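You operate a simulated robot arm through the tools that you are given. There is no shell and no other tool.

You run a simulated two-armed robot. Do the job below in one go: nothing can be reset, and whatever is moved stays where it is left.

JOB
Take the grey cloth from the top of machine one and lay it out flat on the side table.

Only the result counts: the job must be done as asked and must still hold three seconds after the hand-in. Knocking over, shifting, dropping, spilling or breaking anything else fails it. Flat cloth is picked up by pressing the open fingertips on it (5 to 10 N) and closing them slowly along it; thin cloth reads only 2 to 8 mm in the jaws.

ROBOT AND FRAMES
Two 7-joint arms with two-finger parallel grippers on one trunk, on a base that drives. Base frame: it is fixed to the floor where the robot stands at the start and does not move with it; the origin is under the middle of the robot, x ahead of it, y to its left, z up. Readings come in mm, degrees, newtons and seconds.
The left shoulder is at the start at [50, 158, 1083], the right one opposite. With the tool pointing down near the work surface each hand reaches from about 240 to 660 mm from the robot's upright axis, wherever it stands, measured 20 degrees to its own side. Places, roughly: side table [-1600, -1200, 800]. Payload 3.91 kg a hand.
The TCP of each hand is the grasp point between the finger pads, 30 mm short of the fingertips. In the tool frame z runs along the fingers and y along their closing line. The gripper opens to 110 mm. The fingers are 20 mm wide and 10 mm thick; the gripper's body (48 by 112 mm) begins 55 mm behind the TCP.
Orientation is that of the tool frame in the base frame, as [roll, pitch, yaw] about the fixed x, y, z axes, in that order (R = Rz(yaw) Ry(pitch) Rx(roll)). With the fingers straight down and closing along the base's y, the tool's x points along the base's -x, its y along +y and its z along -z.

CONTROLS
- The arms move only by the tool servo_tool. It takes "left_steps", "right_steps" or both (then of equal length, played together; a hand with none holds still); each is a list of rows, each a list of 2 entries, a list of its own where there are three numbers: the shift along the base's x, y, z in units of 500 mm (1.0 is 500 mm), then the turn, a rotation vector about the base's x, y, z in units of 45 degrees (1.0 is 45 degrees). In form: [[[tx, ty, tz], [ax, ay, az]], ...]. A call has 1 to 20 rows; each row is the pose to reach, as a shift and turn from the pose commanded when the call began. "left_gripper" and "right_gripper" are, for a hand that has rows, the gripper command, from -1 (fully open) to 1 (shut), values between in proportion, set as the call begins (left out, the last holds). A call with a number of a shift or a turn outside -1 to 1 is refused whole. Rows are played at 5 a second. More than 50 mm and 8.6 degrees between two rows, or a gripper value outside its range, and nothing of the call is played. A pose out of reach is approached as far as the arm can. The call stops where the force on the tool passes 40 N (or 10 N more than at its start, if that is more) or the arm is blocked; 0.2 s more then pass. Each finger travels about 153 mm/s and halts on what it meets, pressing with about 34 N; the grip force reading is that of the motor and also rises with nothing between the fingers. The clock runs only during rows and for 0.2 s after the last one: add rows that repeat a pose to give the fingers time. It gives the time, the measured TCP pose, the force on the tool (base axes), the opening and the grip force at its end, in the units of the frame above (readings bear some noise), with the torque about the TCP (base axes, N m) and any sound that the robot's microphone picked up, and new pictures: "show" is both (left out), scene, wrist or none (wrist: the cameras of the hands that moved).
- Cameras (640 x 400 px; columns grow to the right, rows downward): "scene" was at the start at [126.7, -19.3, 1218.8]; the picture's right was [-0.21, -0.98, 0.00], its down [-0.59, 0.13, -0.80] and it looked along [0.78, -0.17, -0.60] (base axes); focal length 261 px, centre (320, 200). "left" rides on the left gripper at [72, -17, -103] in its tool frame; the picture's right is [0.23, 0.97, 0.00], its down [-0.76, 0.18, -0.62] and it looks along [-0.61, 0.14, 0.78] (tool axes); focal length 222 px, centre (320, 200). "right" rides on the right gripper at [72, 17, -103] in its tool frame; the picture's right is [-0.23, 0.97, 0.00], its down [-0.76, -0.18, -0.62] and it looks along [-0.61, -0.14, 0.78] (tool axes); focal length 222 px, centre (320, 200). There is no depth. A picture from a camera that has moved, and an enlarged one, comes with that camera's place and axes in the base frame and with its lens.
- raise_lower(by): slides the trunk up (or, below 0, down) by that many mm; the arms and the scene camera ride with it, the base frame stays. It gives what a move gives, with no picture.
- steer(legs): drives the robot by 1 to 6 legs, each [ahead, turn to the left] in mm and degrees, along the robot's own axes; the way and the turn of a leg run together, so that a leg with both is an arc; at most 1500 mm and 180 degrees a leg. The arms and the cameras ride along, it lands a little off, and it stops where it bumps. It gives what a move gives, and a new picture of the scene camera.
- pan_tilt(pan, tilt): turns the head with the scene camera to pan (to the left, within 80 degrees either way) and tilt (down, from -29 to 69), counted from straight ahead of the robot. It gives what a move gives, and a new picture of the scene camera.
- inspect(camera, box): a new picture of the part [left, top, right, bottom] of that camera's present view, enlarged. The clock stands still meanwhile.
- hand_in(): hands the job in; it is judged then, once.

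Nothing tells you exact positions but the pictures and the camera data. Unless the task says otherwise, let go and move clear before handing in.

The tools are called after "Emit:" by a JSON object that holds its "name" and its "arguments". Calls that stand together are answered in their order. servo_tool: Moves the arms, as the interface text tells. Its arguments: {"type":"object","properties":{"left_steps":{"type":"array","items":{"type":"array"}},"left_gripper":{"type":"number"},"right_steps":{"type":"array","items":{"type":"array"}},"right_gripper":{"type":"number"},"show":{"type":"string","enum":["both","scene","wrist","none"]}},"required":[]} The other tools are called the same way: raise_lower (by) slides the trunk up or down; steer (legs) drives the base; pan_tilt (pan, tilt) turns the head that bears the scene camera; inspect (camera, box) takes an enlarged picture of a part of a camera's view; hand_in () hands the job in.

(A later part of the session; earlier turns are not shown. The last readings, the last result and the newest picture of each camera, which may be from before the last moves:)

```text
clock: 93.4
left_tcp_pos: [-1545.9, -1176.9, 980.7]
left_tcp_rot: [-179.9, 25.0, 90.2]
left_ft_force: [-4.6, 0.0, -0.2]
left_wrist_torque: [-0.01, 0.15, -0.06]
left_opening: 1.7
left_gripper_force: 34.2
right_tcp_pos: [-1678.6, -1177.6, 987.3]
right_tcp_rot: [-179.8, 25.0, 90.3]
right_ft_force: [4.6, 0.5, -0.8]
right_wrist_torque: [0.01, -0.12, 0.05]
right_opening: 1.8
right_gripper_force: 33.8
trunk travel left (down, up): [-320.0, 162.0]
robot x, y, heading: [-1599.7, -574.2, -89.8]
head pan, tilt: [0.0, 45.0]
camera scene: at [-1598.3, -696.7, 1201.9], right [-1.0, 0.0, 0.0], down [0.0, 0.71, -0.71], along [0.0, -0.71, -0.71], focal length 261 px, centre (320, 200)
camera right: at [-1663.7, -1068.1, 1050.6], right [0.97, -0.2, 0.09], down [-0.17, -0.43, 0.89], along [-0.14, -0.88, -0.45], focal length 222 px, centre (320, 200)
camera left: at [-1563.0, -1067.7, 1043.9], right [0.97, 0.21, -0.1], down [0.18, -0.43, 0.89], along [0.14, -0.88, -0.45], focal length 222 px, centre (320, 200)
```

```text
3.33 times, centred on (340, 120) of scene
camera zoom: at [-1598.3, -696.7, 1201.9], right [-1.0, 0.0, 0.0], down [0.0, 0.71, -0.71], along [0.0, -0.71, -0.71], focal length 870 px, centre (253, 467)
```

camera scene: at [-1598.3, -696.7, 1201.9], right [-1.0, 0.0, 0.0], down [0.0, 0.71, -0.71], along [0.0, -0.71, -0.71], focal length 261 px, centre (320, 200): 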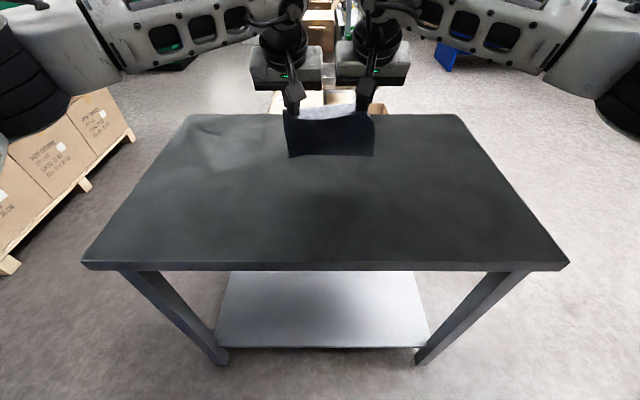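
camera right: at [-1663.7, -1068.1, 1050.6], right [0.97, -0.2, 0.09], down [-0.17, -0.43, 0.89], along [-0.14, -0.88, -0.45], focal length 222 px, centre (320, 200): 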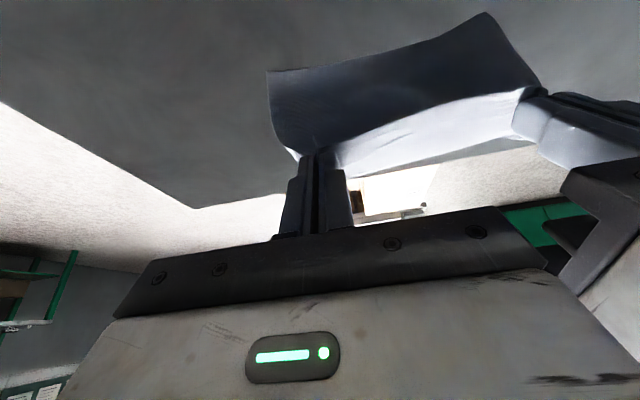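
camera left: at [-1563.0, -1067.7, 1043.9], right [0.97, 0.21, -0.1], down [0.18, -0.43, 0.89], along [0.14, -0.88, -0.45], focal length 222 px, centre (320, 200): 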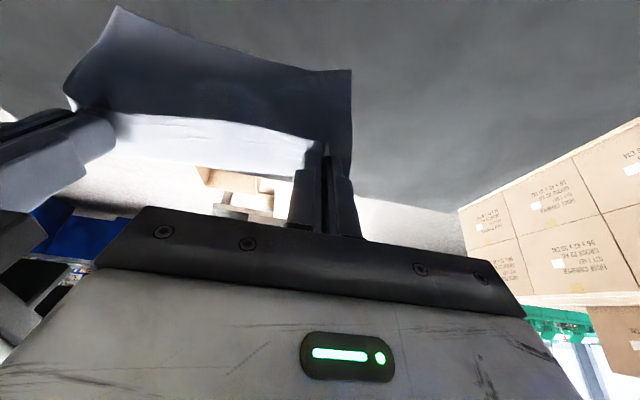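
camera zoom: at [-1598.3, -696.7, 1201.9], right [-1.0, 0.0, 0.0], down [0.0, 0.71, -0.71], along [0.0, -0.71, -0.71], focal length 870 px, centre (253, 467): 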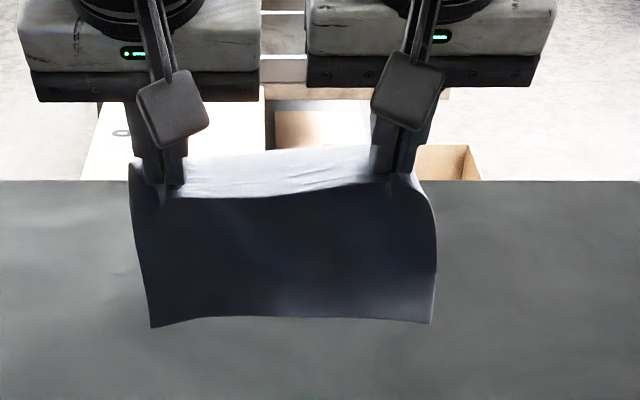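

The bottom edge is level now, at about z≈847, but hangs slightly inward (y≈-1188) below the pinch. I'll wait a moment to see whether it's just swinging.

Emit:
{"name": "servo_tool", "arguments": {"left_steps": [[[0, 0, 0], [0, 0, 0]], [[0, 0, 0], [0, 0, 0]], [[0, 0, 0], [0, 0, 0]], [[0, 0, 0], [0, 0, 0]], [[0, 0, 0], [0, 0, 0]], [[0, 0, 0], [0, 0, 0]], [[0, 0, 0], [0, 0, 0]], [[0, 0, 0], [0, 0, 0]]], "right_steps": [[[0, 0, 0], [0, 0, 0]], [[0, 0, 0], [0, 0, 0]], [[0, 0, 0], [0, 0, 0]], [[0, 0, 0], [0, 0, 0]], [[0, 0, 0], [0, 0, 0]], [[0, 0, 0], [0, 0, 0]], [[0, 0, 0], [0, 0, 0]], [[0, 0, 0], [0, 0, 0]]], "show": "wrist"}}

Emit:
{"name": "inspect", "arguments": {"camera": "scene", "box": [244, 60, 436, 180]}}

```text
clock: 95.2
left_tcp_pos: [-1545.4, -1178.3, 980.5]
left_tcp_rot: [-180.0, 25.0, 90.3]
left_ft_force: [-5.7, 0.2, 0.4]
left_wrist_torque: [-0.01, 0.2, -0.08]
left_opening: 1.5
left_gripper_force: 33.8
right_tcp_pos: [-1680.2, -1177.5, 988.7]
right_tcp_rot: [-179.8, 25.1, 90.3]
right_ft_force: [6.8, 0.2, -0.5]
right_wrist_torque: [0.04, -0.2, 0.08]
right_opening: 1.6
right_gripper_force: 33.6
trunk travel left (down, up): [-320.0, 162.0]
robot x, y, heading: [-1599.2, -575.4, -89.5]
head pan, tilt: [0.0, 45.0]
camera right: at [-1663.8, -1068.1, 1050.6], right [0.97, -0.2, 0.09], down [-0.17, -0.43, 0.89], along [-0.14, -0.88, -0.45], focal length 222 px, centre (320, 200)
camera left: at [-1562.8, -1067.7, 1044.0], right [0.97, 0.21, -0.1], down [0.18, -0.43, 0.89], along [0.14, -0.88, -0.45], focal length 222 px, centre (320, 200)
```

right: 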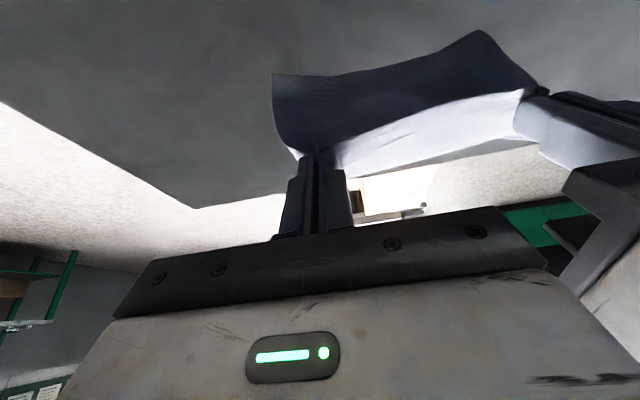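
left: 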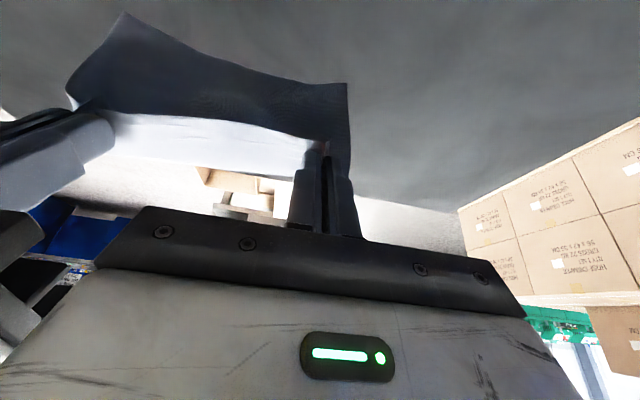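

```text
3.33 times, centred on (340, 120) of scene
camera zoom: at [-1598.3, -696.7, 1201.9], right [-1.0, 0.0, 0.0], down [0.0, 0.71, -0.71], along [0.0, -0.71, -0.71], focal length 870 px, centre (253, 467)
```

zoom: 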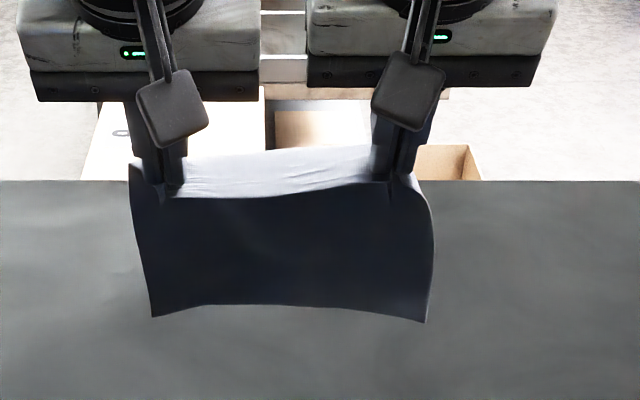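

It was swinging; the left corner now hangs just ahead of the pinch and the right one a bit inward. I'll lower until the edge is just over the table and let it settle before the laying stroke.

Emit:
{"name": "servo_tool", "arguments": {"left_steps": [[[0, -0.004, -0.016], [0, 0, 0]], [[0, -0.008, -0.032], [0, 0, 0]], [[0, -0.012, -0.048], [0, 0, 0]], [[0, -0.014, -0.06], [0, 0, 0]], [[0, -0.014, -0.064], [0, 0, 0]], [[0, -0.014, -0.064], [0, 0, 0]], [[0, -0.014, -0.064], [0, 0, 0]], [[0, -0.014, -0.064], [0, 0, 0]], [[0, -0.014, -0.064], [0, 0, 0]], [[0, -0.014, -0.064], [0, 0, 0]], [[0, -0.014, -0.064], [0, 0, 0]], [[0, -0.014, -0.064], [0, 0, 0]], [[0, -0.014, -0.064], [0, 0, 0]], [[0, -0.014, -0.064], [0, 0, 0]]], "right_steps": [[[0.001, -0.004, -0.016], [0, 0, 0]], [[0.002, -0.008, -0.032], [0, 0, 0]], [[0.003, -0.012, -0.048], [0, 0, 0]], [[0.003, -0.014, -0.06], [0, 0, 0]], [[0.003, -0.014, -0.064], [0, 0, 0]], [[0.003, -0.014, -0.064], [0, 0, 0]], [[0.003, -0.014, -0.064], [0, 0, 0]], [[0.003, -0.014, -0.064], [0, 0, 0]], [[0.003, -0.014, -0.064], [0, 0, 0]], [[0.003, -0.014, -0.064], [0, 0, 0]], [[0.003, -0.014, -0.064], [0, 0, 0]], [[0.003, -0.014, -0.064], [0, 0, 0]], [[0.003, -0.014, -0.064], [0, 0, 0]], [[0.003, -0.014, -0.064], [0, 0, 0]]], "show": "wrist"}}

Emit:
{"name": "inspect", "arguments": {"camera": "scene", "box": [244, 80, 436, 200]}}

```text
clock: 98.2
left_tcp_pos: [-1546.0, -1183.8, 947.1]
left_tcp_rot: [-179.9, 24.9, 90.4]
left_ft_force: [-1.9, -0.2, -0.4]
left_wrist_torque: [0.0, 0.06, -0.04]
left_opening: 1.7
left_gripper_force: 34.2
right_tcp_pos: [-1678.6, -1185.4, 954.4]
right_tcp_rot: [-179.8, 25.0, 90.2]
right_ft_force: [2.6, 0.2, 0.5]
right_wrist_torque: [0.03, -0.06, -0.01]
right_opening: 1.7
right_gripper_force: 33.5
trunk travel left (down, up): [-320.0, 162.0]
robot x, y, heading: [-1600.1, -573.9, -89.8]
head pan, tilt: [0.0, 45.0]
camera right: at [-1662.4, -1075.2, 1018.2], right [0.97, -0.2, 0.09], down [-0.17, -0.43, 0.89], along [-0.14, -0.88, -0.45], focal length 222 px, centre (320, 200)
camera left: at [-1563.5, -1074.7, 1011.4], right [0.97, 0.21, -0.1], down [0.18, -0.43, 0.89], along [0.14, -0.88, -0.45], focal length 222 px, centre (320, 200)
```

right: 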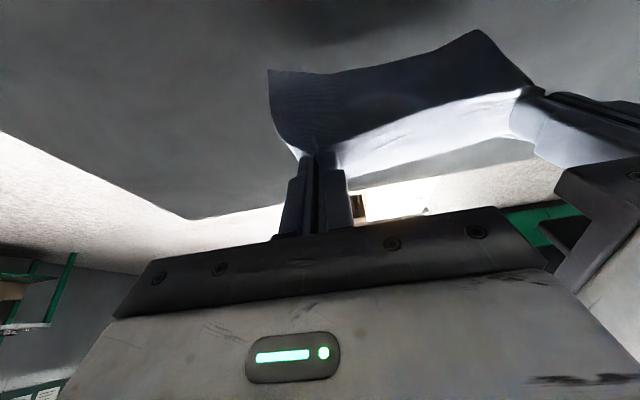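
left: 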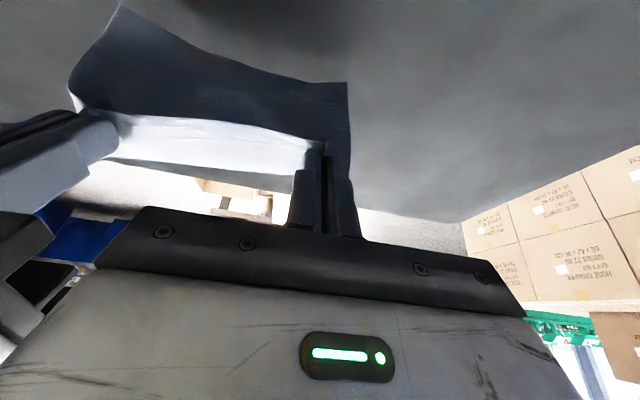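

```text
3.33 times, centred on (340, 140) of scene
camera zoom: at [-1598.3, -696.7, 1201.9], right [-1.0, 0.0, 0.0], down [0.0, 0.71, -0.71], along [0.0, -0.71, -0.71], focal length 870 px, centre (253, 400)
```

zoom: 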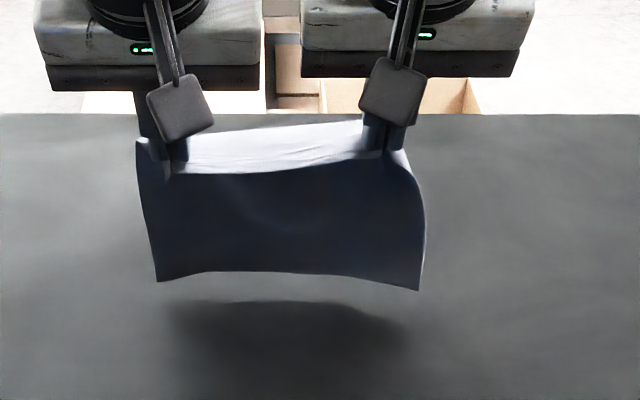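

The edge hangs about 15 mm above the table, well settled. I'll now make the laying stroke: a quick start backward so the edge trails forward, curving down while the hands come back upright.

Emit:
{"name": "servo_tool", "arguments": {"left_steps": [[[0, 0.092, -0.032], [0, 0, 0]], [[0, 0.148, -0.072], [0.139, 0, 0]], [[0, 0.188, -0.112], [0.278, 0, 0]], [[0, 0.216, -0.148], [0.417, 0, 0]], [[0, 0.236, -0.18], [0.556, 0, 0]], [[0, 0.236, -0.18], [0.556, 0, 0]]], "right_steps": [[[0, 0.092, -0.034], [0, 0, 0]], [[0, 0.148, -0.078], [0.139, 0, 0]], [[0, 0.188, -0.122], [0.278, 0, 0]], [[0, 0.216, -0.162], [0.417, 0, 0]], [[0, 0.236, -0.196], [0.556, 0, 0]], [[0, 0.236, -0.196], [0.556, 0, 0]]], "show": "both"}}

Emit:
{"name": "inspect", "arguments": {"camera": "scene", "box": [244, 100, 436, 220]}}

```text
clock: 99.6
left_tcp_pos: [-1548.8, -1065.5, 857.3]
left_tcp_rot: [179.9, 0.0, 90.3]
left_ft_force: [0.7, -0.1, 0.8]
left_wrist_torque: [-0.02, 0.0, 0.0]
left_opening: 1.8
left_gripper_force: 34.1
right_tcp_pos: [-1676.8, -1065.2, 857.2]
right_tcp_rot: [179.9, -0.1, 90.2]
right_ft_force: [0.8, 0.6, 0.1]
right_wrist_torque: [0.01, -0.01, 0.0]
right_opening: 1.7
right_gripper_force: 34.1
trunk travel left (down, up): [-320.0, 162.0]
robot x, y, heading: [-1600.1, -576.3, -89.9]
head pan, tilt: [0.0, 45.0]
camera scene: at [-1598.3, -696.7, 1201.9], right [-1.0, 0.0, 0.0], down [0.0, 0.71, -0.71], along [0.0, -0.71, -0.71], focal length 261 px, centre (320, 200)
camera right: at [-1661.3, -993.2, 960.3], right [0.97, -0.22, 0.0], down [-0.17, -0.76, 0.62], along [-0.14, -0.61, -0.78], focal length 222 px, centre (320, 200)
camera left: at [-1564.4, -992.9, 961.8], right [0.97, 0.23, 0.0], down [0.18, -0.76, 0.62], along [0.15, -0.61, -0.78], focal length 222 px, centre (320, 200)
```

scene: 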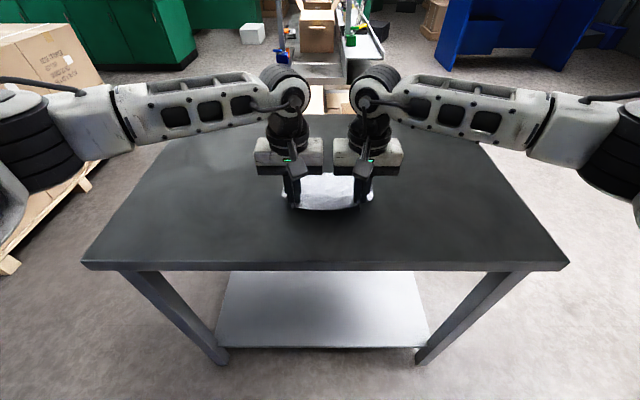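
right: 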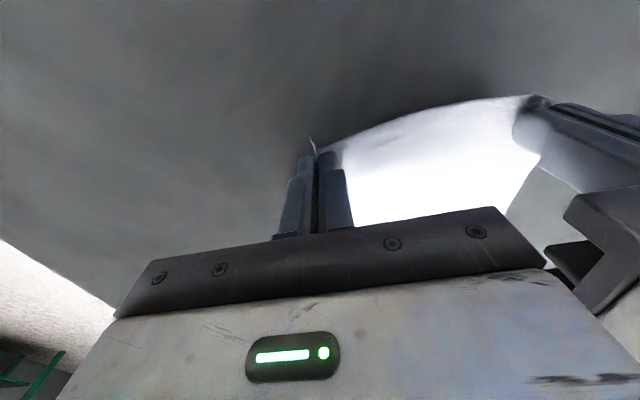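
left: 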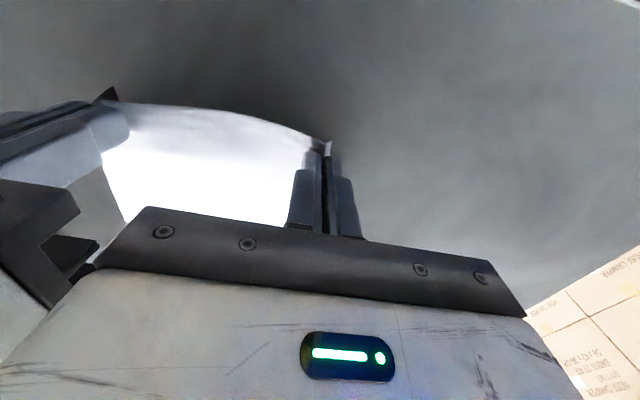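

```text
3.33 times, centred on (340, 160) of scene
camera zoom: at [-1598.3, -696.7, 1201.9], right [-1.0, 0.0, 0.0], down [0.0, 0.71, -0.71], along [0.0, -0.71, -0.71], focal length 870 px, centre (253, 333)
```

zoom: 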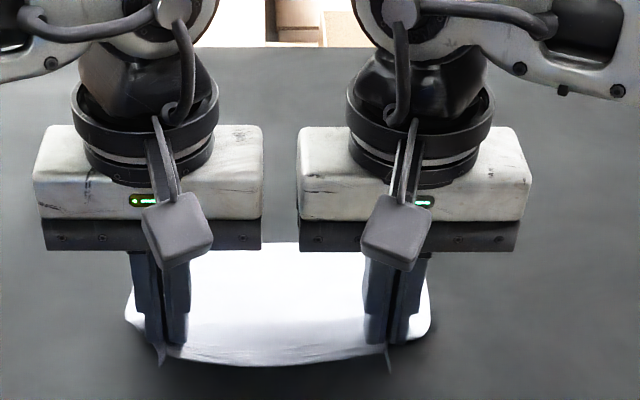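

The stroke worked: the sheet lies forward on the table, without curling, and rises only near the fingertips. I'll lower most of the remaining 30 mm, still easing back a bit.

Emit:
{"name": "servo_tool", "arguments": {"left_steps": [[[0, 0.004, -0.01], [0, 0, 0]], [[0, 0.008, -0.02], [0, 0, 0]], [[0, 0.012, -0.03], [0, 0, 0]], [[0, 0.012, -0.03], [0, 0, 0]]], "right_steps": [[[0, 0.004, -0.01], [0, 0, 0]], [[0, 0.008, -0.02], [0, 0, 0]], [[0, 0.012, -0.03], [0, 0, 0]], [[0, 0.012, -0.03], [0, 0, 0]]], "show": "wrist"}}

Emit:
{"name": "inspect", "arguments": {"camera": "scene", "box": [260, 150, 420, 250]}}

```text
clock: 100.6
left_tcp_pos: [-1547.7, -1058.9, 842.6]
left_tcp_rot: [-179.9, 0.0, 90.3]
left_ft_force: [0.6, 0.2, 0.0]
left_wrist_torque: [-0.01, 0.04, -0.06]
left_opening: 1.6
left_gripper_force: 34.2
right_tcp_pos: [-1678.9, -1060.5, 842.6]
right_tcp_rot: [180.0, 0.1, 90.2]
right_ft_force: [-0.1, -0.2, 0.9]
right_wrist_torque: [0.01, 0.03, -0.02]
right_opening: 1.9
right_gripper_force: 34.3
trunk travel left (down, up): [-320.0, 162.0]
robot x, y, heading: [-1595.2, -575.5, -89.7]
head pan, tilt: [0.0, 45.0]
camera right: at [-1662.1, -987.0, 945.9], right [0.97, -0.22, 0.0], down [-0.18, -0.76, 0.62], along [-0.14, -0.61, -0.78], focal length 222 px, centre (320, 200)
camera left: at [-1564.4, -986.9, 946.3], right [0.97, 0.23, 0.0], down [0.18, -0.76, 0.62], along [0.14, -0.61, -0.78], focal length 222 px, centre (320, 200)
```

right: 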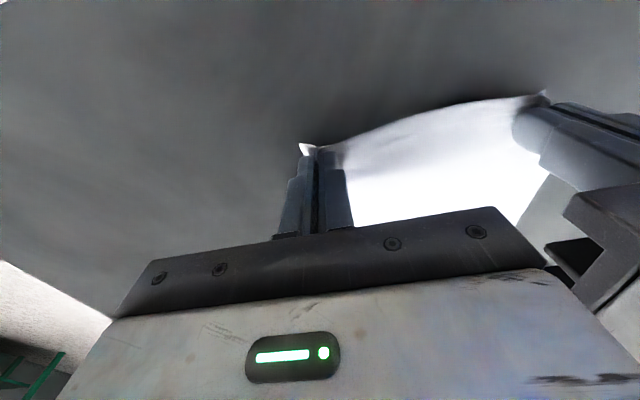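
left: 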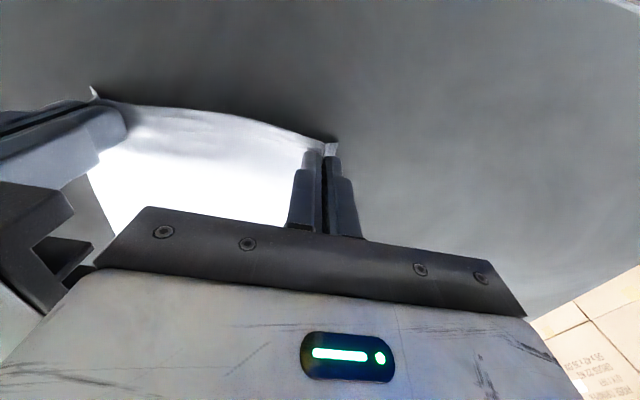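

```text
4.00 times, centred on (340, 200) of scene
camera zoom: at [-1598.3, -696.7, 1201.9], right [-1.0, 0.0, 0.0], down [0.0, 0.71, -0.71], along [0.0, -0.71, -0.71], focal length 1044 px, centre (240, 200)
```

zoom: 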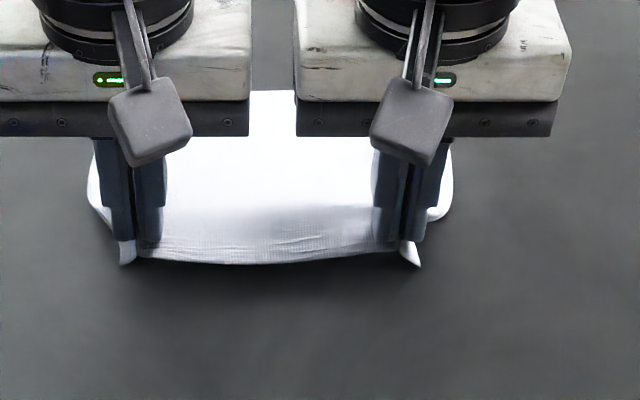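

The near corner flaps are starting to splay outward on the table. I'll go down another 11 mm, moving the hands inward a few mm so the flaps fold outward rather than under.

Emit:
{"name": "servo_tool", "arguments": {"left_steps": [[[-0.003, 0, -0.006], [0, 0, 0]], [[-0.006, 0, -0.012], [0, 0, 0]], [[-0.009, 0, -0.018], [0, 0, 0]], [[-0.011, 0, -0.022], [0, 0, 0]], [[-0.011, 0, -0.022], [0, 0, 0]]], "right_steps": [[[0.003, 0, -0.006], [0, 0, 0]], [[0.006, 0, -0.012], [0, 0, 0]], [[0.009, 0, -0.018], [0, 0, 0]], [[0.011, 0, -0.022], [0, 0, 0]], [[0.011, 0, -0.022], [0, 0, 0]]], "show": "wrist"}}

Emit:
{"name": "inspect", "arguments": {"camera": "scene", "box": [260, 150, 420, 250]}}

Emit:
{"name": "inspect", "arguments": {"camera": "left", "box": [220, 100, 420, 225]}}

Emit:
{"name": "inspect", "arguments": {"camera": "right", "box": [220, 100, 420, 225]}}

```text
clock: 101.8
left_tcp_pos: [-1552.0, -1058.7, 831.9]
left_tcp_rot: [179.9, 0.0, 90.3]
left_ft_force: [-0.4, -1.7, 0.0]
left_wrist_torque: [0.0, 0.03, 0.0]
left_opening: 1.6
left_gripper_force: 34.6
right_tcp_pos: [-1673.1, -1060.5, 830.3]
right_tcp_rot: [-179.9, -0.1, 90.3]
right_ft_force: [-1.0, 0.0, 0.8]
right_wrist_torque: [-0.02, -0.02, -0.02]
right_opening: 1.6
right_gripper_force: 34.5
trunk travel left (down, up): [-320.0, 162.0]
robot x, y, heading: [-1603.2, -575.9, -90.1]
head pan, tilt: [0.0, 45.0]
camera right: at [-1656.6, -987.5, 934.5], right [0.97, -0.22, 0.0], down [-0.17, -0.76, 0.62], along [-0.14, -0.61, -0.78], focal length 222 px, centre (320, 200)
camera left: at [-1569.8, -986.5, 935.9], right [0.97, 0.23, 0.0], down [0.18, -0.76, 0.62], along [0.15, -0.61, -0.78], focal length 222 px, centre (320, 200)
```

right: 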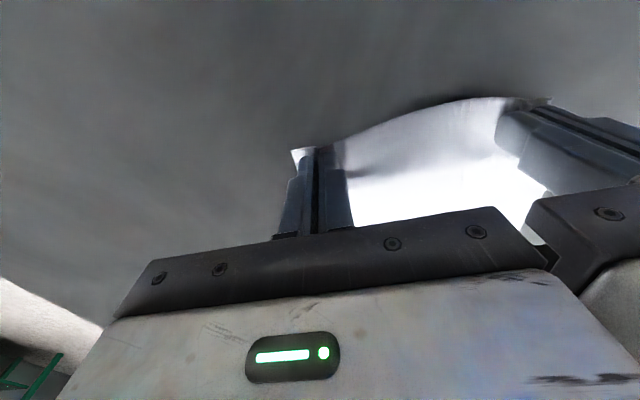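
left: 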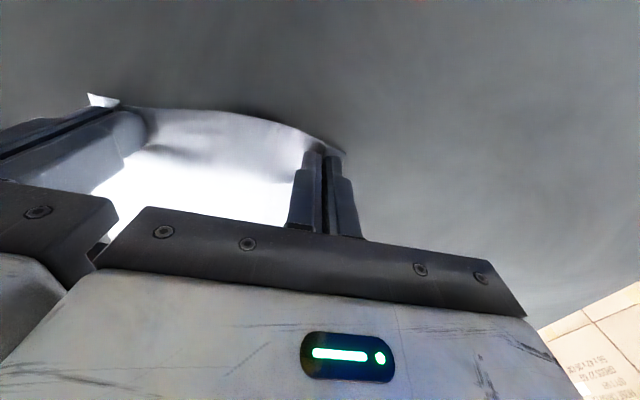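

```text
4.00 times, centred on (340, 200) of scene
camera zoom: at [-1598.3, -696.6, 1202.0], right [-1.0, 0.0, 0.0], down [0.0, 0.71, -0.71], along [0.0, -0.71, -0.71], focal length 1044 px, centre (240, 200)
```

zoom: 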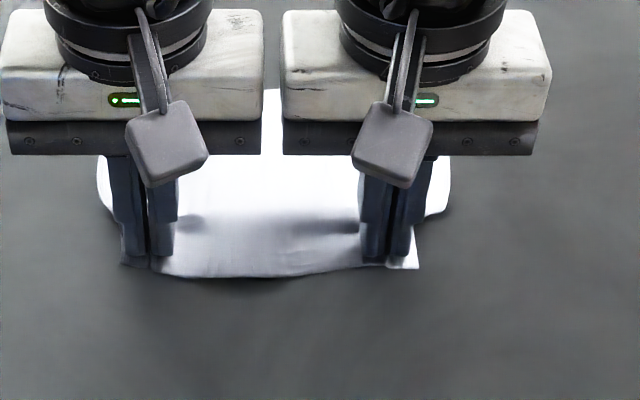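

```text
3.20 times, centred on (320, 162) of left
camera zoom: at [-1569.8, -986.5, 935.9], right [0.97, 0.23, 0.0], down [0.18, -0.76, 0.62], along [0.15, -0.61, -0.78], focal length 711 px, centre (320, 320)
```

zoom: 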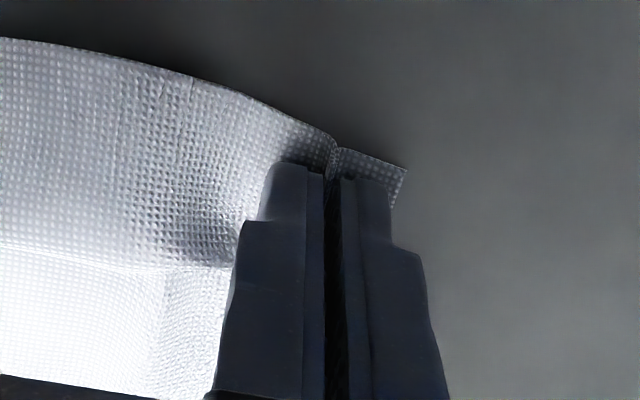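

```text
3.20 times, centred on (320, 162) of right
camera zoom: at [-1656.6, -987.5, 934.5], right [0.97, -0.22, 0.0], down [-0.17, -0.76, 0.62], along [-0.14, -0.61, -0.78], focal length 711 px, centre (320, 320)
```

zoom: 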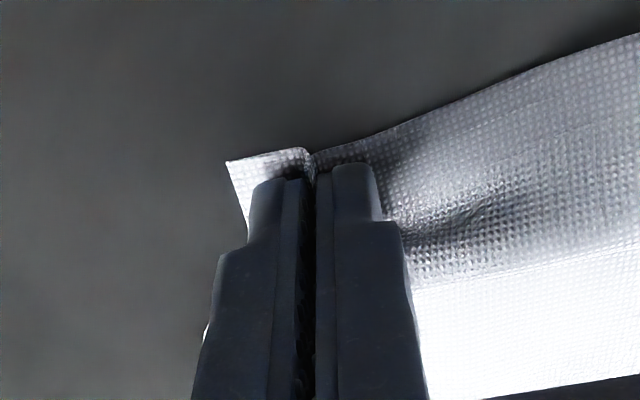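

Both corner flaps now point outward. I'll creep down until the tips just press on the table.

Emit:
{"name": "servo_tool", "arguments": {"left_steps": [[[0, 0, -0.003], [0, 0, 0]], [[0, 0, -0.006], [0, 0, 0]], [[0, 0, -0.006], [0, 0, 0]]], "right_steps": [[[0, 0, -0.003], [0, 0, 0]], [[0, 0, -0.006], [0, 0, 0]], [[0, 0, -0.006], [0, 0, 0]]], "show": "none"}}

```text
clock: 102.6
left_tcp_pos: [-1552.7, -1059.5, 831.5]
left_tcp_rot: [179.9, 0.2, 90.3]
left_ft_force: [1.4, 0.3, 10.9]
left_wrist_torque: [0.04, -0.05, -0.02]
left_opening: 1.9
left_gripper_force: 33.9
right_tcp_pos: [-1672.2, -1059.5, 830.4]
right_tcp_rot: [180.0, 0.4, 90.1]
right_ft_force: [-2.0, 0.3, 15.0]
right_wrist_torque: [0.01, 0.08, -0.03]
right_opening: 1.7
right_gripper_force: 34.0
trunk travel left (down, up): [-320.0, 162.0]
robot x, y, heading: [-1602.2, -575.2, -89.7]
head pan, tilt: [0.0, 45.0]
```

The tips touch at about z=801 (left 11 N, right 15 N). I'll ease off to about 5 N and then open the fingers in small steps while sliding each hand outward, so the folds spread out toward the corners.

Emit:
{"name": "servo_tool", "arguments": {"left_steps": [[[0, 0, 0.0014], [0, 0, 0]], [[0, 0, 0.0014], [0, 0, 0]]], "right_steps": [[[0, 0, 0.0022], [0, 0, 0]], [[0, 0, 0.0022], [0, 0, 0]]], "show": "none"}}

Emit:
{"name": "servo_tool", "arguments": {"left_steps": [[[0.003, 0, 0], [0, 0, 0]], [[0.007, 0, 0], [0, 0, 0]], [[0.007, 0, 0], [0, 0, 0]]], "right_steps": [[[-0.003, 0, 0], [0, 0, 0]], [[-0.007, 0, 0], [0, 0, 0]], [[-0.007, 0, 0], [0, 0, 0]]], "left_gripper": 0.9, "right_gripper": 0.9, "show": "wrist"}}

Emit:
{"name": "inspect", "arguments": {"camera": "left", "box": [220, 100, 420, 225]}}

Emit:
{"name": "inspect", "arguments": {"camera": "right", "box": [220, 100, 420, 225]}}

```text
clock: 103.2
left_tcp_pos: [-1553.4, -1060.3, 830.9]
left_tcp_rot: [180.0, 0.2, 90.2]
left_ft_force: [1.6, -1.8, 13.3]
left_wrist_torque: [-0.03, -0.08, -0.03]
left_opening: 1.5
left_gripper_force: 34.0
right_tcp_pos: [-1673.0, -1061.4, 830.3]
right_tcp_rot: [179.9, 0.2, 90.2]
right_ft_force: [-1.1, -1.3, 14.2]
right_wrist_torque: [-0.01, 0.04, -0.01]
right_opening: 1.6
right_gripper_force: 33.6
trunk travel left (down, up): [-320.0, 162.0]
robot x, y, heading: [-1597.2, -573.9, -89.9]
head pan, tilt: [0.0, 45.0]
```

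```text
clock: 104.0
left_tcp_pos: [-1549.3, -1059.6, 830.9]
left_tcp_rot: [-180.0, 0.2, 90.2]
left_ft_force: [-2.1, 0.1, 18.6]
left_wrist_torque: [0.08, 0.07, -0.01]
left_opening: 5.3
left_gripper_force: 0.0
right_tcp_pos: [-1676.9, -1058.9, 831.2]
right_tcp_rot: [180.0, 0.1, 90.4]
right_ft_force: [2.3, -0.1, 10.8]
right_wrist_torque: [0.03, -0.04, -0.01]
right_opening: 5.3
right_gripper_force: 0.1
trunk travel left (down, up): [-320.0, 162.0]
robot x, y, heading: [-1601.3, -572.2, -89.9]
head pan, tilt: [0.0, 45.0]
camera right: at [-1660.3, -986.2, 934.1], right [0.97, -0.22, 0.0], down [-0.17, -0.76, 0.62], along [-0.14, -0.61, -0.78], focal length 222 px, centre (320, 200)
camera left: at [-1566.2, -985.7, 934.7], right [0.97, 0.23, 0.0], down [0.18, -0.76, 0.63], along [0.14, -0.61, -0.78], focal length 222 px, centre (320, 200)
```

right: 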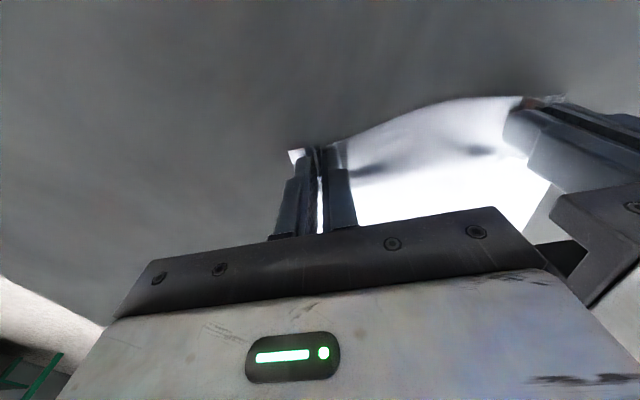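
left: 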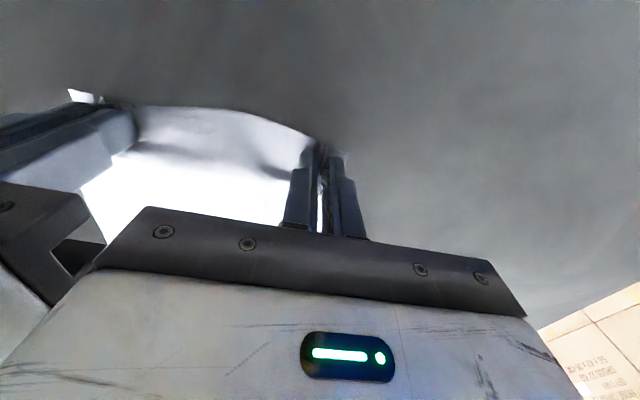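

```text
3.20 times, centred on (320, 162) of left
camera zoom: at [-1566.2, -985.7, 934.7], right [0.97, 0.23, 0.0], down [0.18, -0.76, 0.63], along [0.14, -0.61, -0.78], focal length 711 px, centre (320, 320)
```

zoom: 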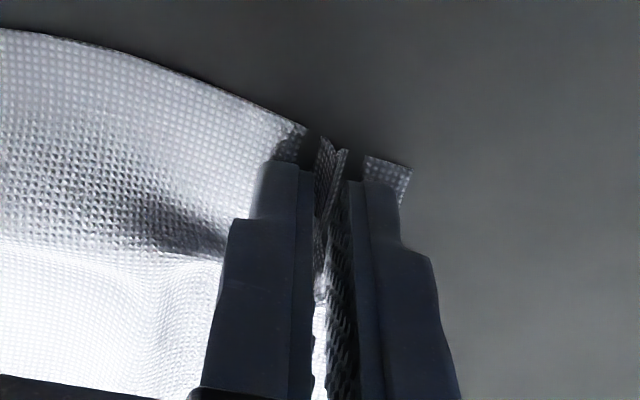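

```text
3.20 times, centred on (320, 162) of right
camera zoom: at [-1660.3, -986.2, 934.1], right [0.97, -0.22, 0.0], down [-0.17, -0.76, 0.62], along [-0.14, -0.61, -0.78], focal length 711 px, centre (320, 320)
```

zoom: 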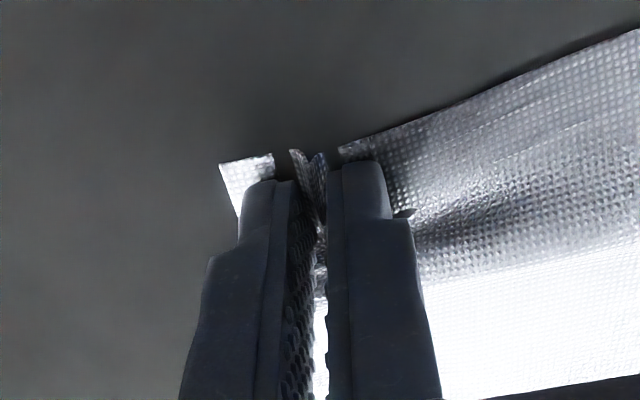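

The folds are opening as planned. I'll ease the left pressure and continue opening with the outward slide.

Emit:
{"name": "servo_tool", "arguments": {"left_steps": [[[0.003, 0, 0.0016], [0, 0, 0]], [[0.006, 0, 0.0016], [0, 0, 0]], [[0.006, 0, 0.0016], [0, 0, 0]]], "right_steps": [[[-0.003, 0, 0.0008], [0, 0, 0]], [[-0.006, 0, 0.0008], [0, 0, 0]], [[-0.006, 0, 0.0008], [0, 0, 0]]], "left_gripper": 0.81, "right_gripper": 0.81, "show": "none"}}

Emit:
{"name": "servo_tool", "arguments": {"left_steps": [[[0.003, 0, 0.0004], [0, 0, 0]], [[0.006, 0, 0.0004], [0, 0, 0]], [[0.006, 0, 0.0004], [0, 0, 0]]], "right_steps": [[[-0.003, 0, 0], [0, 0, 0]], [[-0.006, 0, 0], [0, 0, 0]], [[-0.006, 0, 0], [0, 0, 0]]], "left_gripper": 0.72, "right_gripper": 0.72, "show": "wrist"}}

Emit:
{"name": "inspect", "arguments": {"camera": "left", "box": [220, 100, 420, 225]}}

Emit:
{"name": "inspect", "arguments": {"camera": "right", "box": [220, 100, 420, 225]}}

```text
clock: 104.8
left_tcp_pos: [-1547.3, -1059.2, 830.3]
left_tcp_rot: [-180.0, 0.1, 90.3]
left_ft_force: [-2.0, -0.4, 11.8]
left_wrist_torque: [0.03, 0.09, 0.01]
left_opening: 10.4
left_gripper_force: 0.1
right_tcp_pos: [-1678.6, -1059.7, 831.9]
right_tcp_rot: [180.0, 0.1, 90.3]
right_ft_force: [2.0, -0.6, 13.0]
right_wrist_torque: [0.08, -0.08, 0.01]
right_opening: 10.2
right_gripper_force: 0.1
trunk travel left (down, up): [-320.0, 162.0]
robot x, y, heading: [-1599.6, -572.9, -90.0]
head pan, tilt: [0.0, 45.0]
```

```text
clock: 105.6
left_tcp_pos: [-1543.3, -1059.0, 830.5]
left_tcp_rot: [179.9, -0.1, 90.2]
left_ft_force: [-0.7, 0.5, 3.9]
left_wrist_torque: [0.03, 0.01, -0.02]
left_opening: 15.2
left_gripper_force: 0.1
right_tcp_pos: [-1681.2, -1058.5, 831.6]
right_tcp_rot: [-180.0, 0.2, 90.2]
right_ft_force: [2.5, 0.1, 14.5]
right_wrist_torque: [0.04, -0.02, -0.02]
right_opening: 15.1
right_gripper_force: 0.0
trunk travel left (down, up): [-320.0, 162.0]
robot x, y, heading: [-1599.8, -572.5, -89.8]
head pan, tilt: [0.0, 45.0]
camera right: at [-1665.6, -986.6, 934.0], right [0.97, -0.22, 0.0], down [-0.17, -0.76, 0.63], along [-0.14, -0.61, -0.78], focal length 222 px, centre (320, 200)
camera left: at [-1559.9, -986.2, 934.9], right [0.97, 0.23, 0.0], down [0.18, -0.76, 0.62], along [0.15, -0.61, -0.78], focal length 222 px, centre (320, 200)
```

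right: 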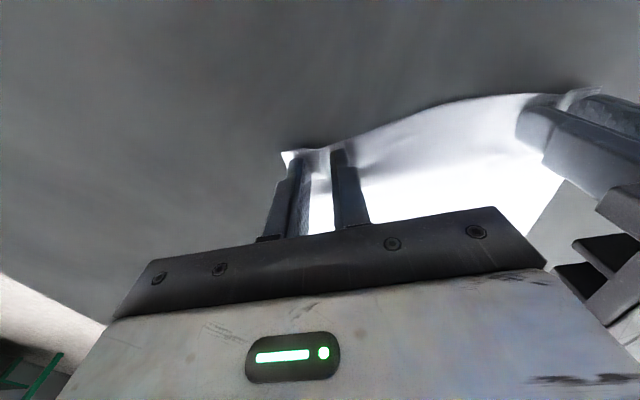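
left: 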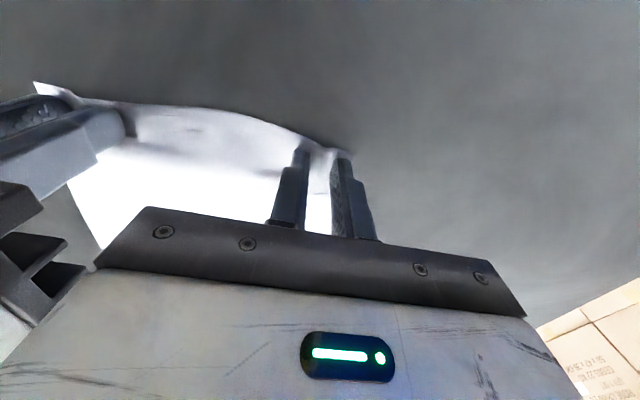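

```text
3.20 times, centred on (320, 162) of left
camera zoom: at [-1559.9, -986.2, 934.9], right [0.97, 0.23, 0.0], down [0.18, -0.76, 0.62], along [0.15, -0.61, -0.78], focal length 711 px, centre (320, 320)
```

zoom: 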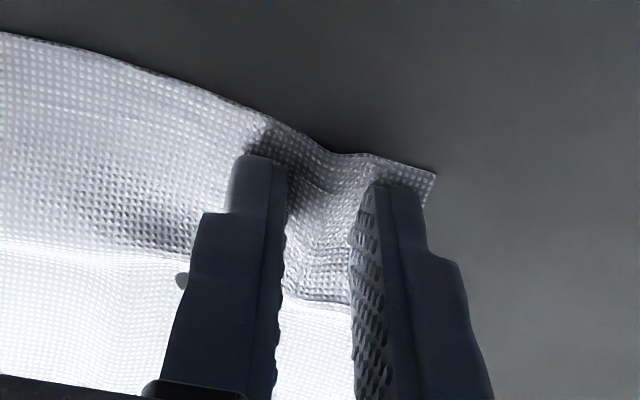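

```text
3.20 times, centred on (320, 162) of right
camera zoom: at [-1665.6, -986.6, 934.0], right [0.97, -0.22, 0.0], down [-0.17, -0.76, 0.63], along [-0.14, -0.61, -0.78], focal length 711 px, centre (320, 320)
```

zoom: 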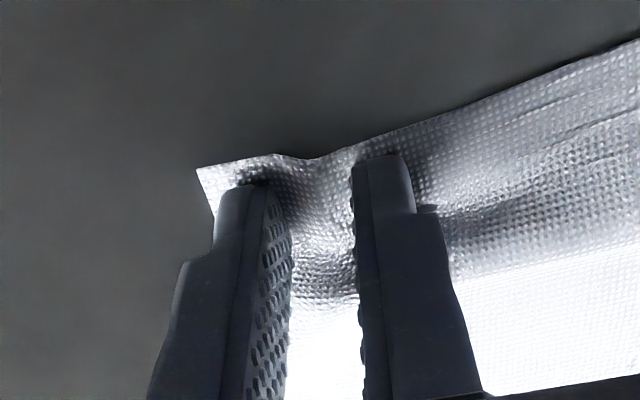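

It's working nicely: the cloth between the fingers is flattening. I'll balance the pressures and continue.

Emit:
{"name": "servo_tool", "arguments": {"left_steps": [[[0.003, 0, -0.0006], [0, 0, 0]], [[0.006, 0, -0.0006], [0, 0, 0]], [[0.006, 0, -0.0006], [0, 0, 0]]], "right_steps": [[[-0.003, 0, 0.0012], [0, 0, 0]], [[-0.006, 0, 0.0012], [0, 0, 0]], [[-0.006, 0, 0.0012], [0, 0, 0]]], "left_gripper": 0.63, "right_gripper": 0.63, "show": "none"}}

Emit:
{"name": "servo_tool", "arguments": {"left_steps": [[[0.003, 0, 0], [0, 0, 0]], [[0.006, 0, 0], [0, 0, 0]], [[0.006, 0, 0], [0, 0, 0]]], "right_steps": [[[-0.003, 0, 0], [0, 0, 0]], [[-0.006, 0, 0], [0, 0, 0]], [[-0.006, 0, 0], [0, 0, 0]]], "left_gripper": 0.54, "right_gripper": 0.54, "show": "wrist"}}

Emit:
{"name": "inspect", "arguments": {"camera": "left", "box": [180, 80, 420, 230]}}

Emit:
{"name": "inspect", "arguments": {"camera": "right", "box": [220, 80, 460, 230]}}

Emit:
{"name": "inspect", "arguments": {"camera": "scene", "box": [244, 120, 436, 240]}}

```text
clock: 106.4
left_tcp_pos: [-1538.9, -1059.8, 830.8]
left_tcp_rot: [-180.0, 0.0, 90.3]
left_ft_force: [-0.4, 0.7, 1.5]
left_wrist_torque: [0.03, 0.03, -0.03]
left_opening: 19.9
left_gripper_force: 0.0
right_tcp_pos: [-1685.4, -1061.4, 830.3]
right_tcp_rot: [179.9, 0.1, 90.2]
right_ft_force: [1.6, 0.8, 11.8]
right_wrist_torque: [0.02, -0.03, 0.01]
right_opening: 19.1
right_gripper_force: 0.1
trunk travel left (down, up): [-320.0, 162.0]
robot x, y, heading: [-1600.8, -576.9, -89.6]
head pan, tilt: [0.0, 45.0]
```

```text
clock: 107.2
left_tcp_pos: [-1536.8, -1058.9, 830.6]
left_tcp_rot: [-180.0, 0.1, 90.2]
left_ft_force: [-1.1, 0.5, 1.6]
left_wrist_torque: [0.02, 0.02, 0.01]
left_opening: 25.4
left_gripper_force: 0.1
right_tcp_pos: [-1688.1, -1059.9, 831.9]
right_tcp_rot: [180.0, 0.0, 90.1]
right_ft_force: [3.8, 0.6, 10.0]
right_wrist_torque: [0.05, -0.08, 0.02]
right_opening: 22.9
right_gripper_force: 0.0
trunk travel left (down, up): [-320.0, 162.0]
robot x, y, heading: [-1600.5, -573.0, -89.7]
head pan, tilt: [0.0, 45.0]
camera right: at [-1672.1, -987.5, 934.2], right [0.97, -0.22, 0.0], down [-0.17, -0.76, 0.62], along [-0.14, -0.61, -0.78], focal length 222 px, centre (320, 200)
camera left: at [-1553.7, -987.2, 935.0], right [0.97, 0.23, 0.0], down [0.18, -0.76, 0.62], along [0.14, -0.61, -0.78], focal length 222 px, centre (320, 200)
```

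right: 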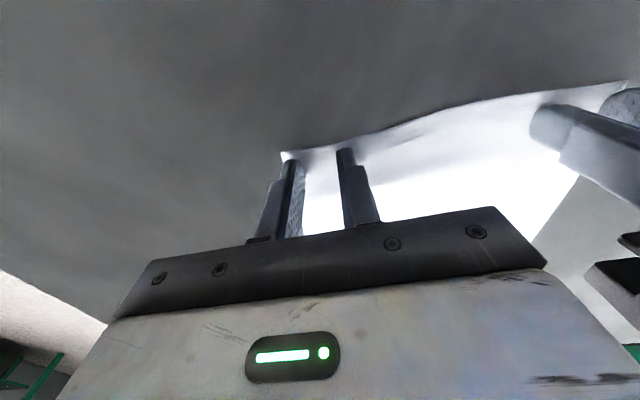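
left: 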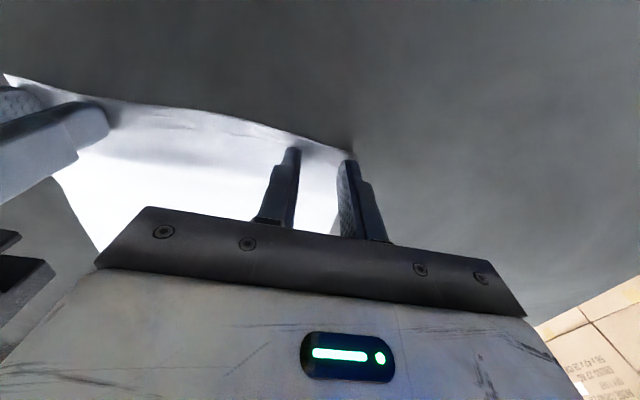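

```text
2.67 times, centred on (300, 155) of left
camera zoom: at [-1553.7, -987.2, 935.0], right [0.97, 0.23, 0.0], down [0.18, -0.76, 0.62], along [0.14, -0.61, -0.78], focal length 592 px, centre (373, 320)
```

zoom: 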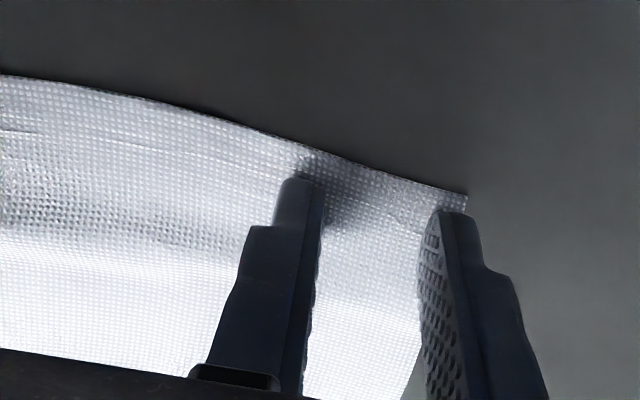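

```text
2.67 times, centred on (340, 155) of right
camera zoom: at [-1672.1, -987.5, 934.2], right [0.97, -0.22, 0.0], down [-0.17, -0.76, 0.62], along [-0.14, -0.61, -0.78], focal length 592 px, centre (267, 320)
```

zoom: 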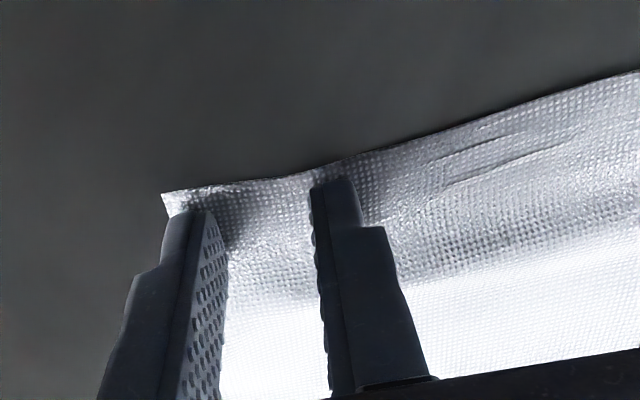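

```text
3.33 times, centred on (340, 180) of scene
camera zoom: at [-1598.1, -695.9, 1202.0], right [-1.0, 0.0, 0.0], down [0.0, 0.71, -0.71], along [0.0, -0.71, -0.71], focal length 870 px, centre (253, 267)
```

zoom: 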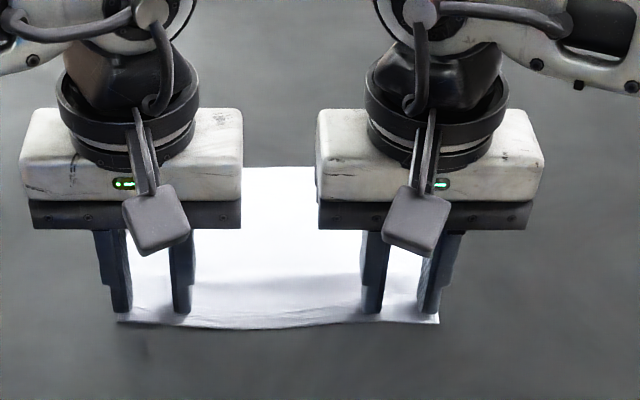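

The near edge is now spread out almost flat, with both corners pointing outward. I'll lift both hands straight up off the cloth and inspect the result.

Emit:
{"name": "servo_tool", "arguments": {"left_steps": [[[0, 0, 0.006], [0, 0, 0]], [[0, 0, 0.012], [0, 0, 0]], [[0, 0, 0.04], [0, 0, 0]], [[0, 0, 0.08], [0, 0, 0]], [[0, 0, 0.12], [0, 0, 0]], [[0, 0, 0.16], [0, 0, 0]], [[0, 0, 0.2], [0, 0, 0]], [[0, 0, 0.2], [0, 0, 0]]], "right_steps": [[[0, 0, 0.006], [0, 0, 0]], [[0, 0, 0.012], [0, 0, 0]], [[0, 0, 0.04], [0, 0, 0]], [[0, 0, 0.08], [0, 0, 0]], [[0, 0, 0.12], [0, 0, 0]], [[0, 0, 0.16], [0, 0, 0]], [[0, 0, 0.2], [0, 0, 0]], [[0, 0, 0.2], [0, 0, 0]]], "show": "both"}}

```text
clock: 109.0
left_tcp_pos: [-1538.9, -1059.1, 930.2]
left_tcp_rot: [180.0, 0.0, 90.3]
left_ft_force: [-0.5, 0.7, 0.7]
left_wrist_torque: [-0.01, 0.01, -0.01]
left_opening: 25.7
left_gripper_force: 0.1
right_tcp_pos: [-1688.2, -1060.7, 931.8]
right_tcp_rot: [180.0, 0.0, 90.2]
right_ft_force: [0.6, -0.8, 0.7]
right_wrist_torque: [0.0, 0.0, 0.01]
right_opening: 25.2
right_gripper_force: 0.0
trunk travel left (down, up): [-320.0, 162.0]
robot x, y, heading: [-1600.4, -576.3, -90.0]
head pan, tilt: [0.0, 45.0]
camera scene: at [-1598.3, -696.7, 1201.9], right [-1.0, 0.0, 0.0], down [0.0, 0.71, -0.71], along [0.0, -0.71, -0.71], focal length 261 px, centre (320, 200)
camera right: at [-1672.4, -988.5, 1034.6], right [0.97, -0.22, 0.0], down [-0.17, -0.76, 0.62], along [-0.14, -0.61, -0.78], focal length 222 px, centre (320, 200)
camera left: at [-1555.1, -986.7, 1034.3], right [0.97, 0.23, 0.0], down [0.18, -0.76, 0.62], along [0.14, -0.61, -0.78], focal length 222 px, centre (320, 200)
```

scene: 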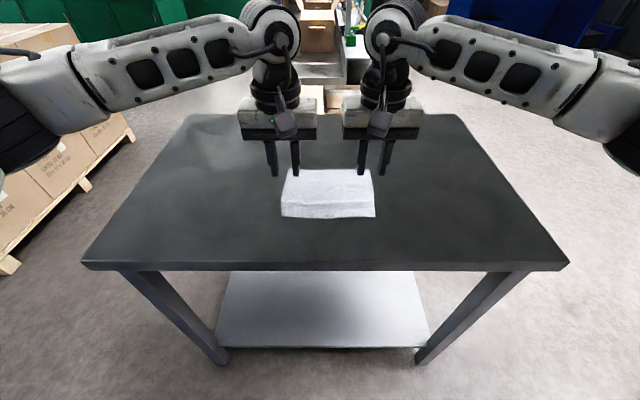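
right: 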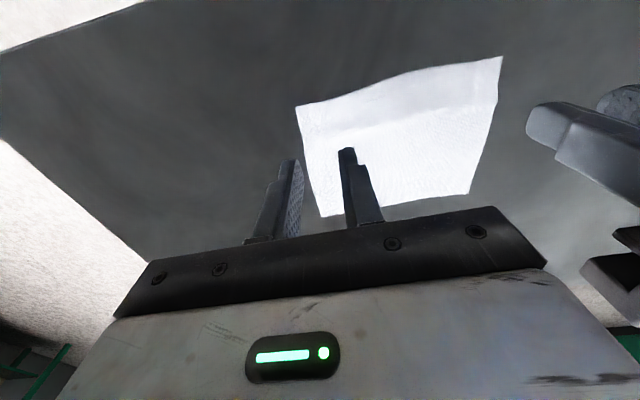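
left: 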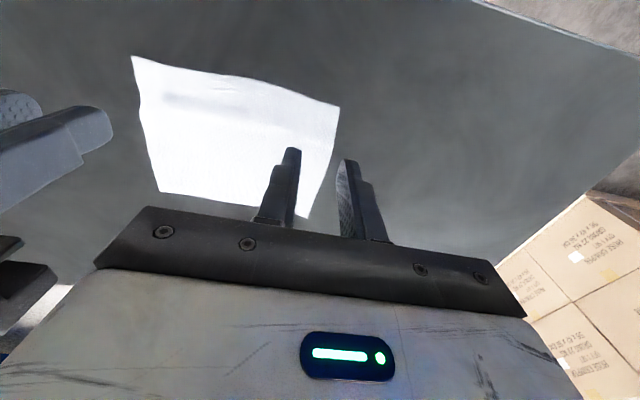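

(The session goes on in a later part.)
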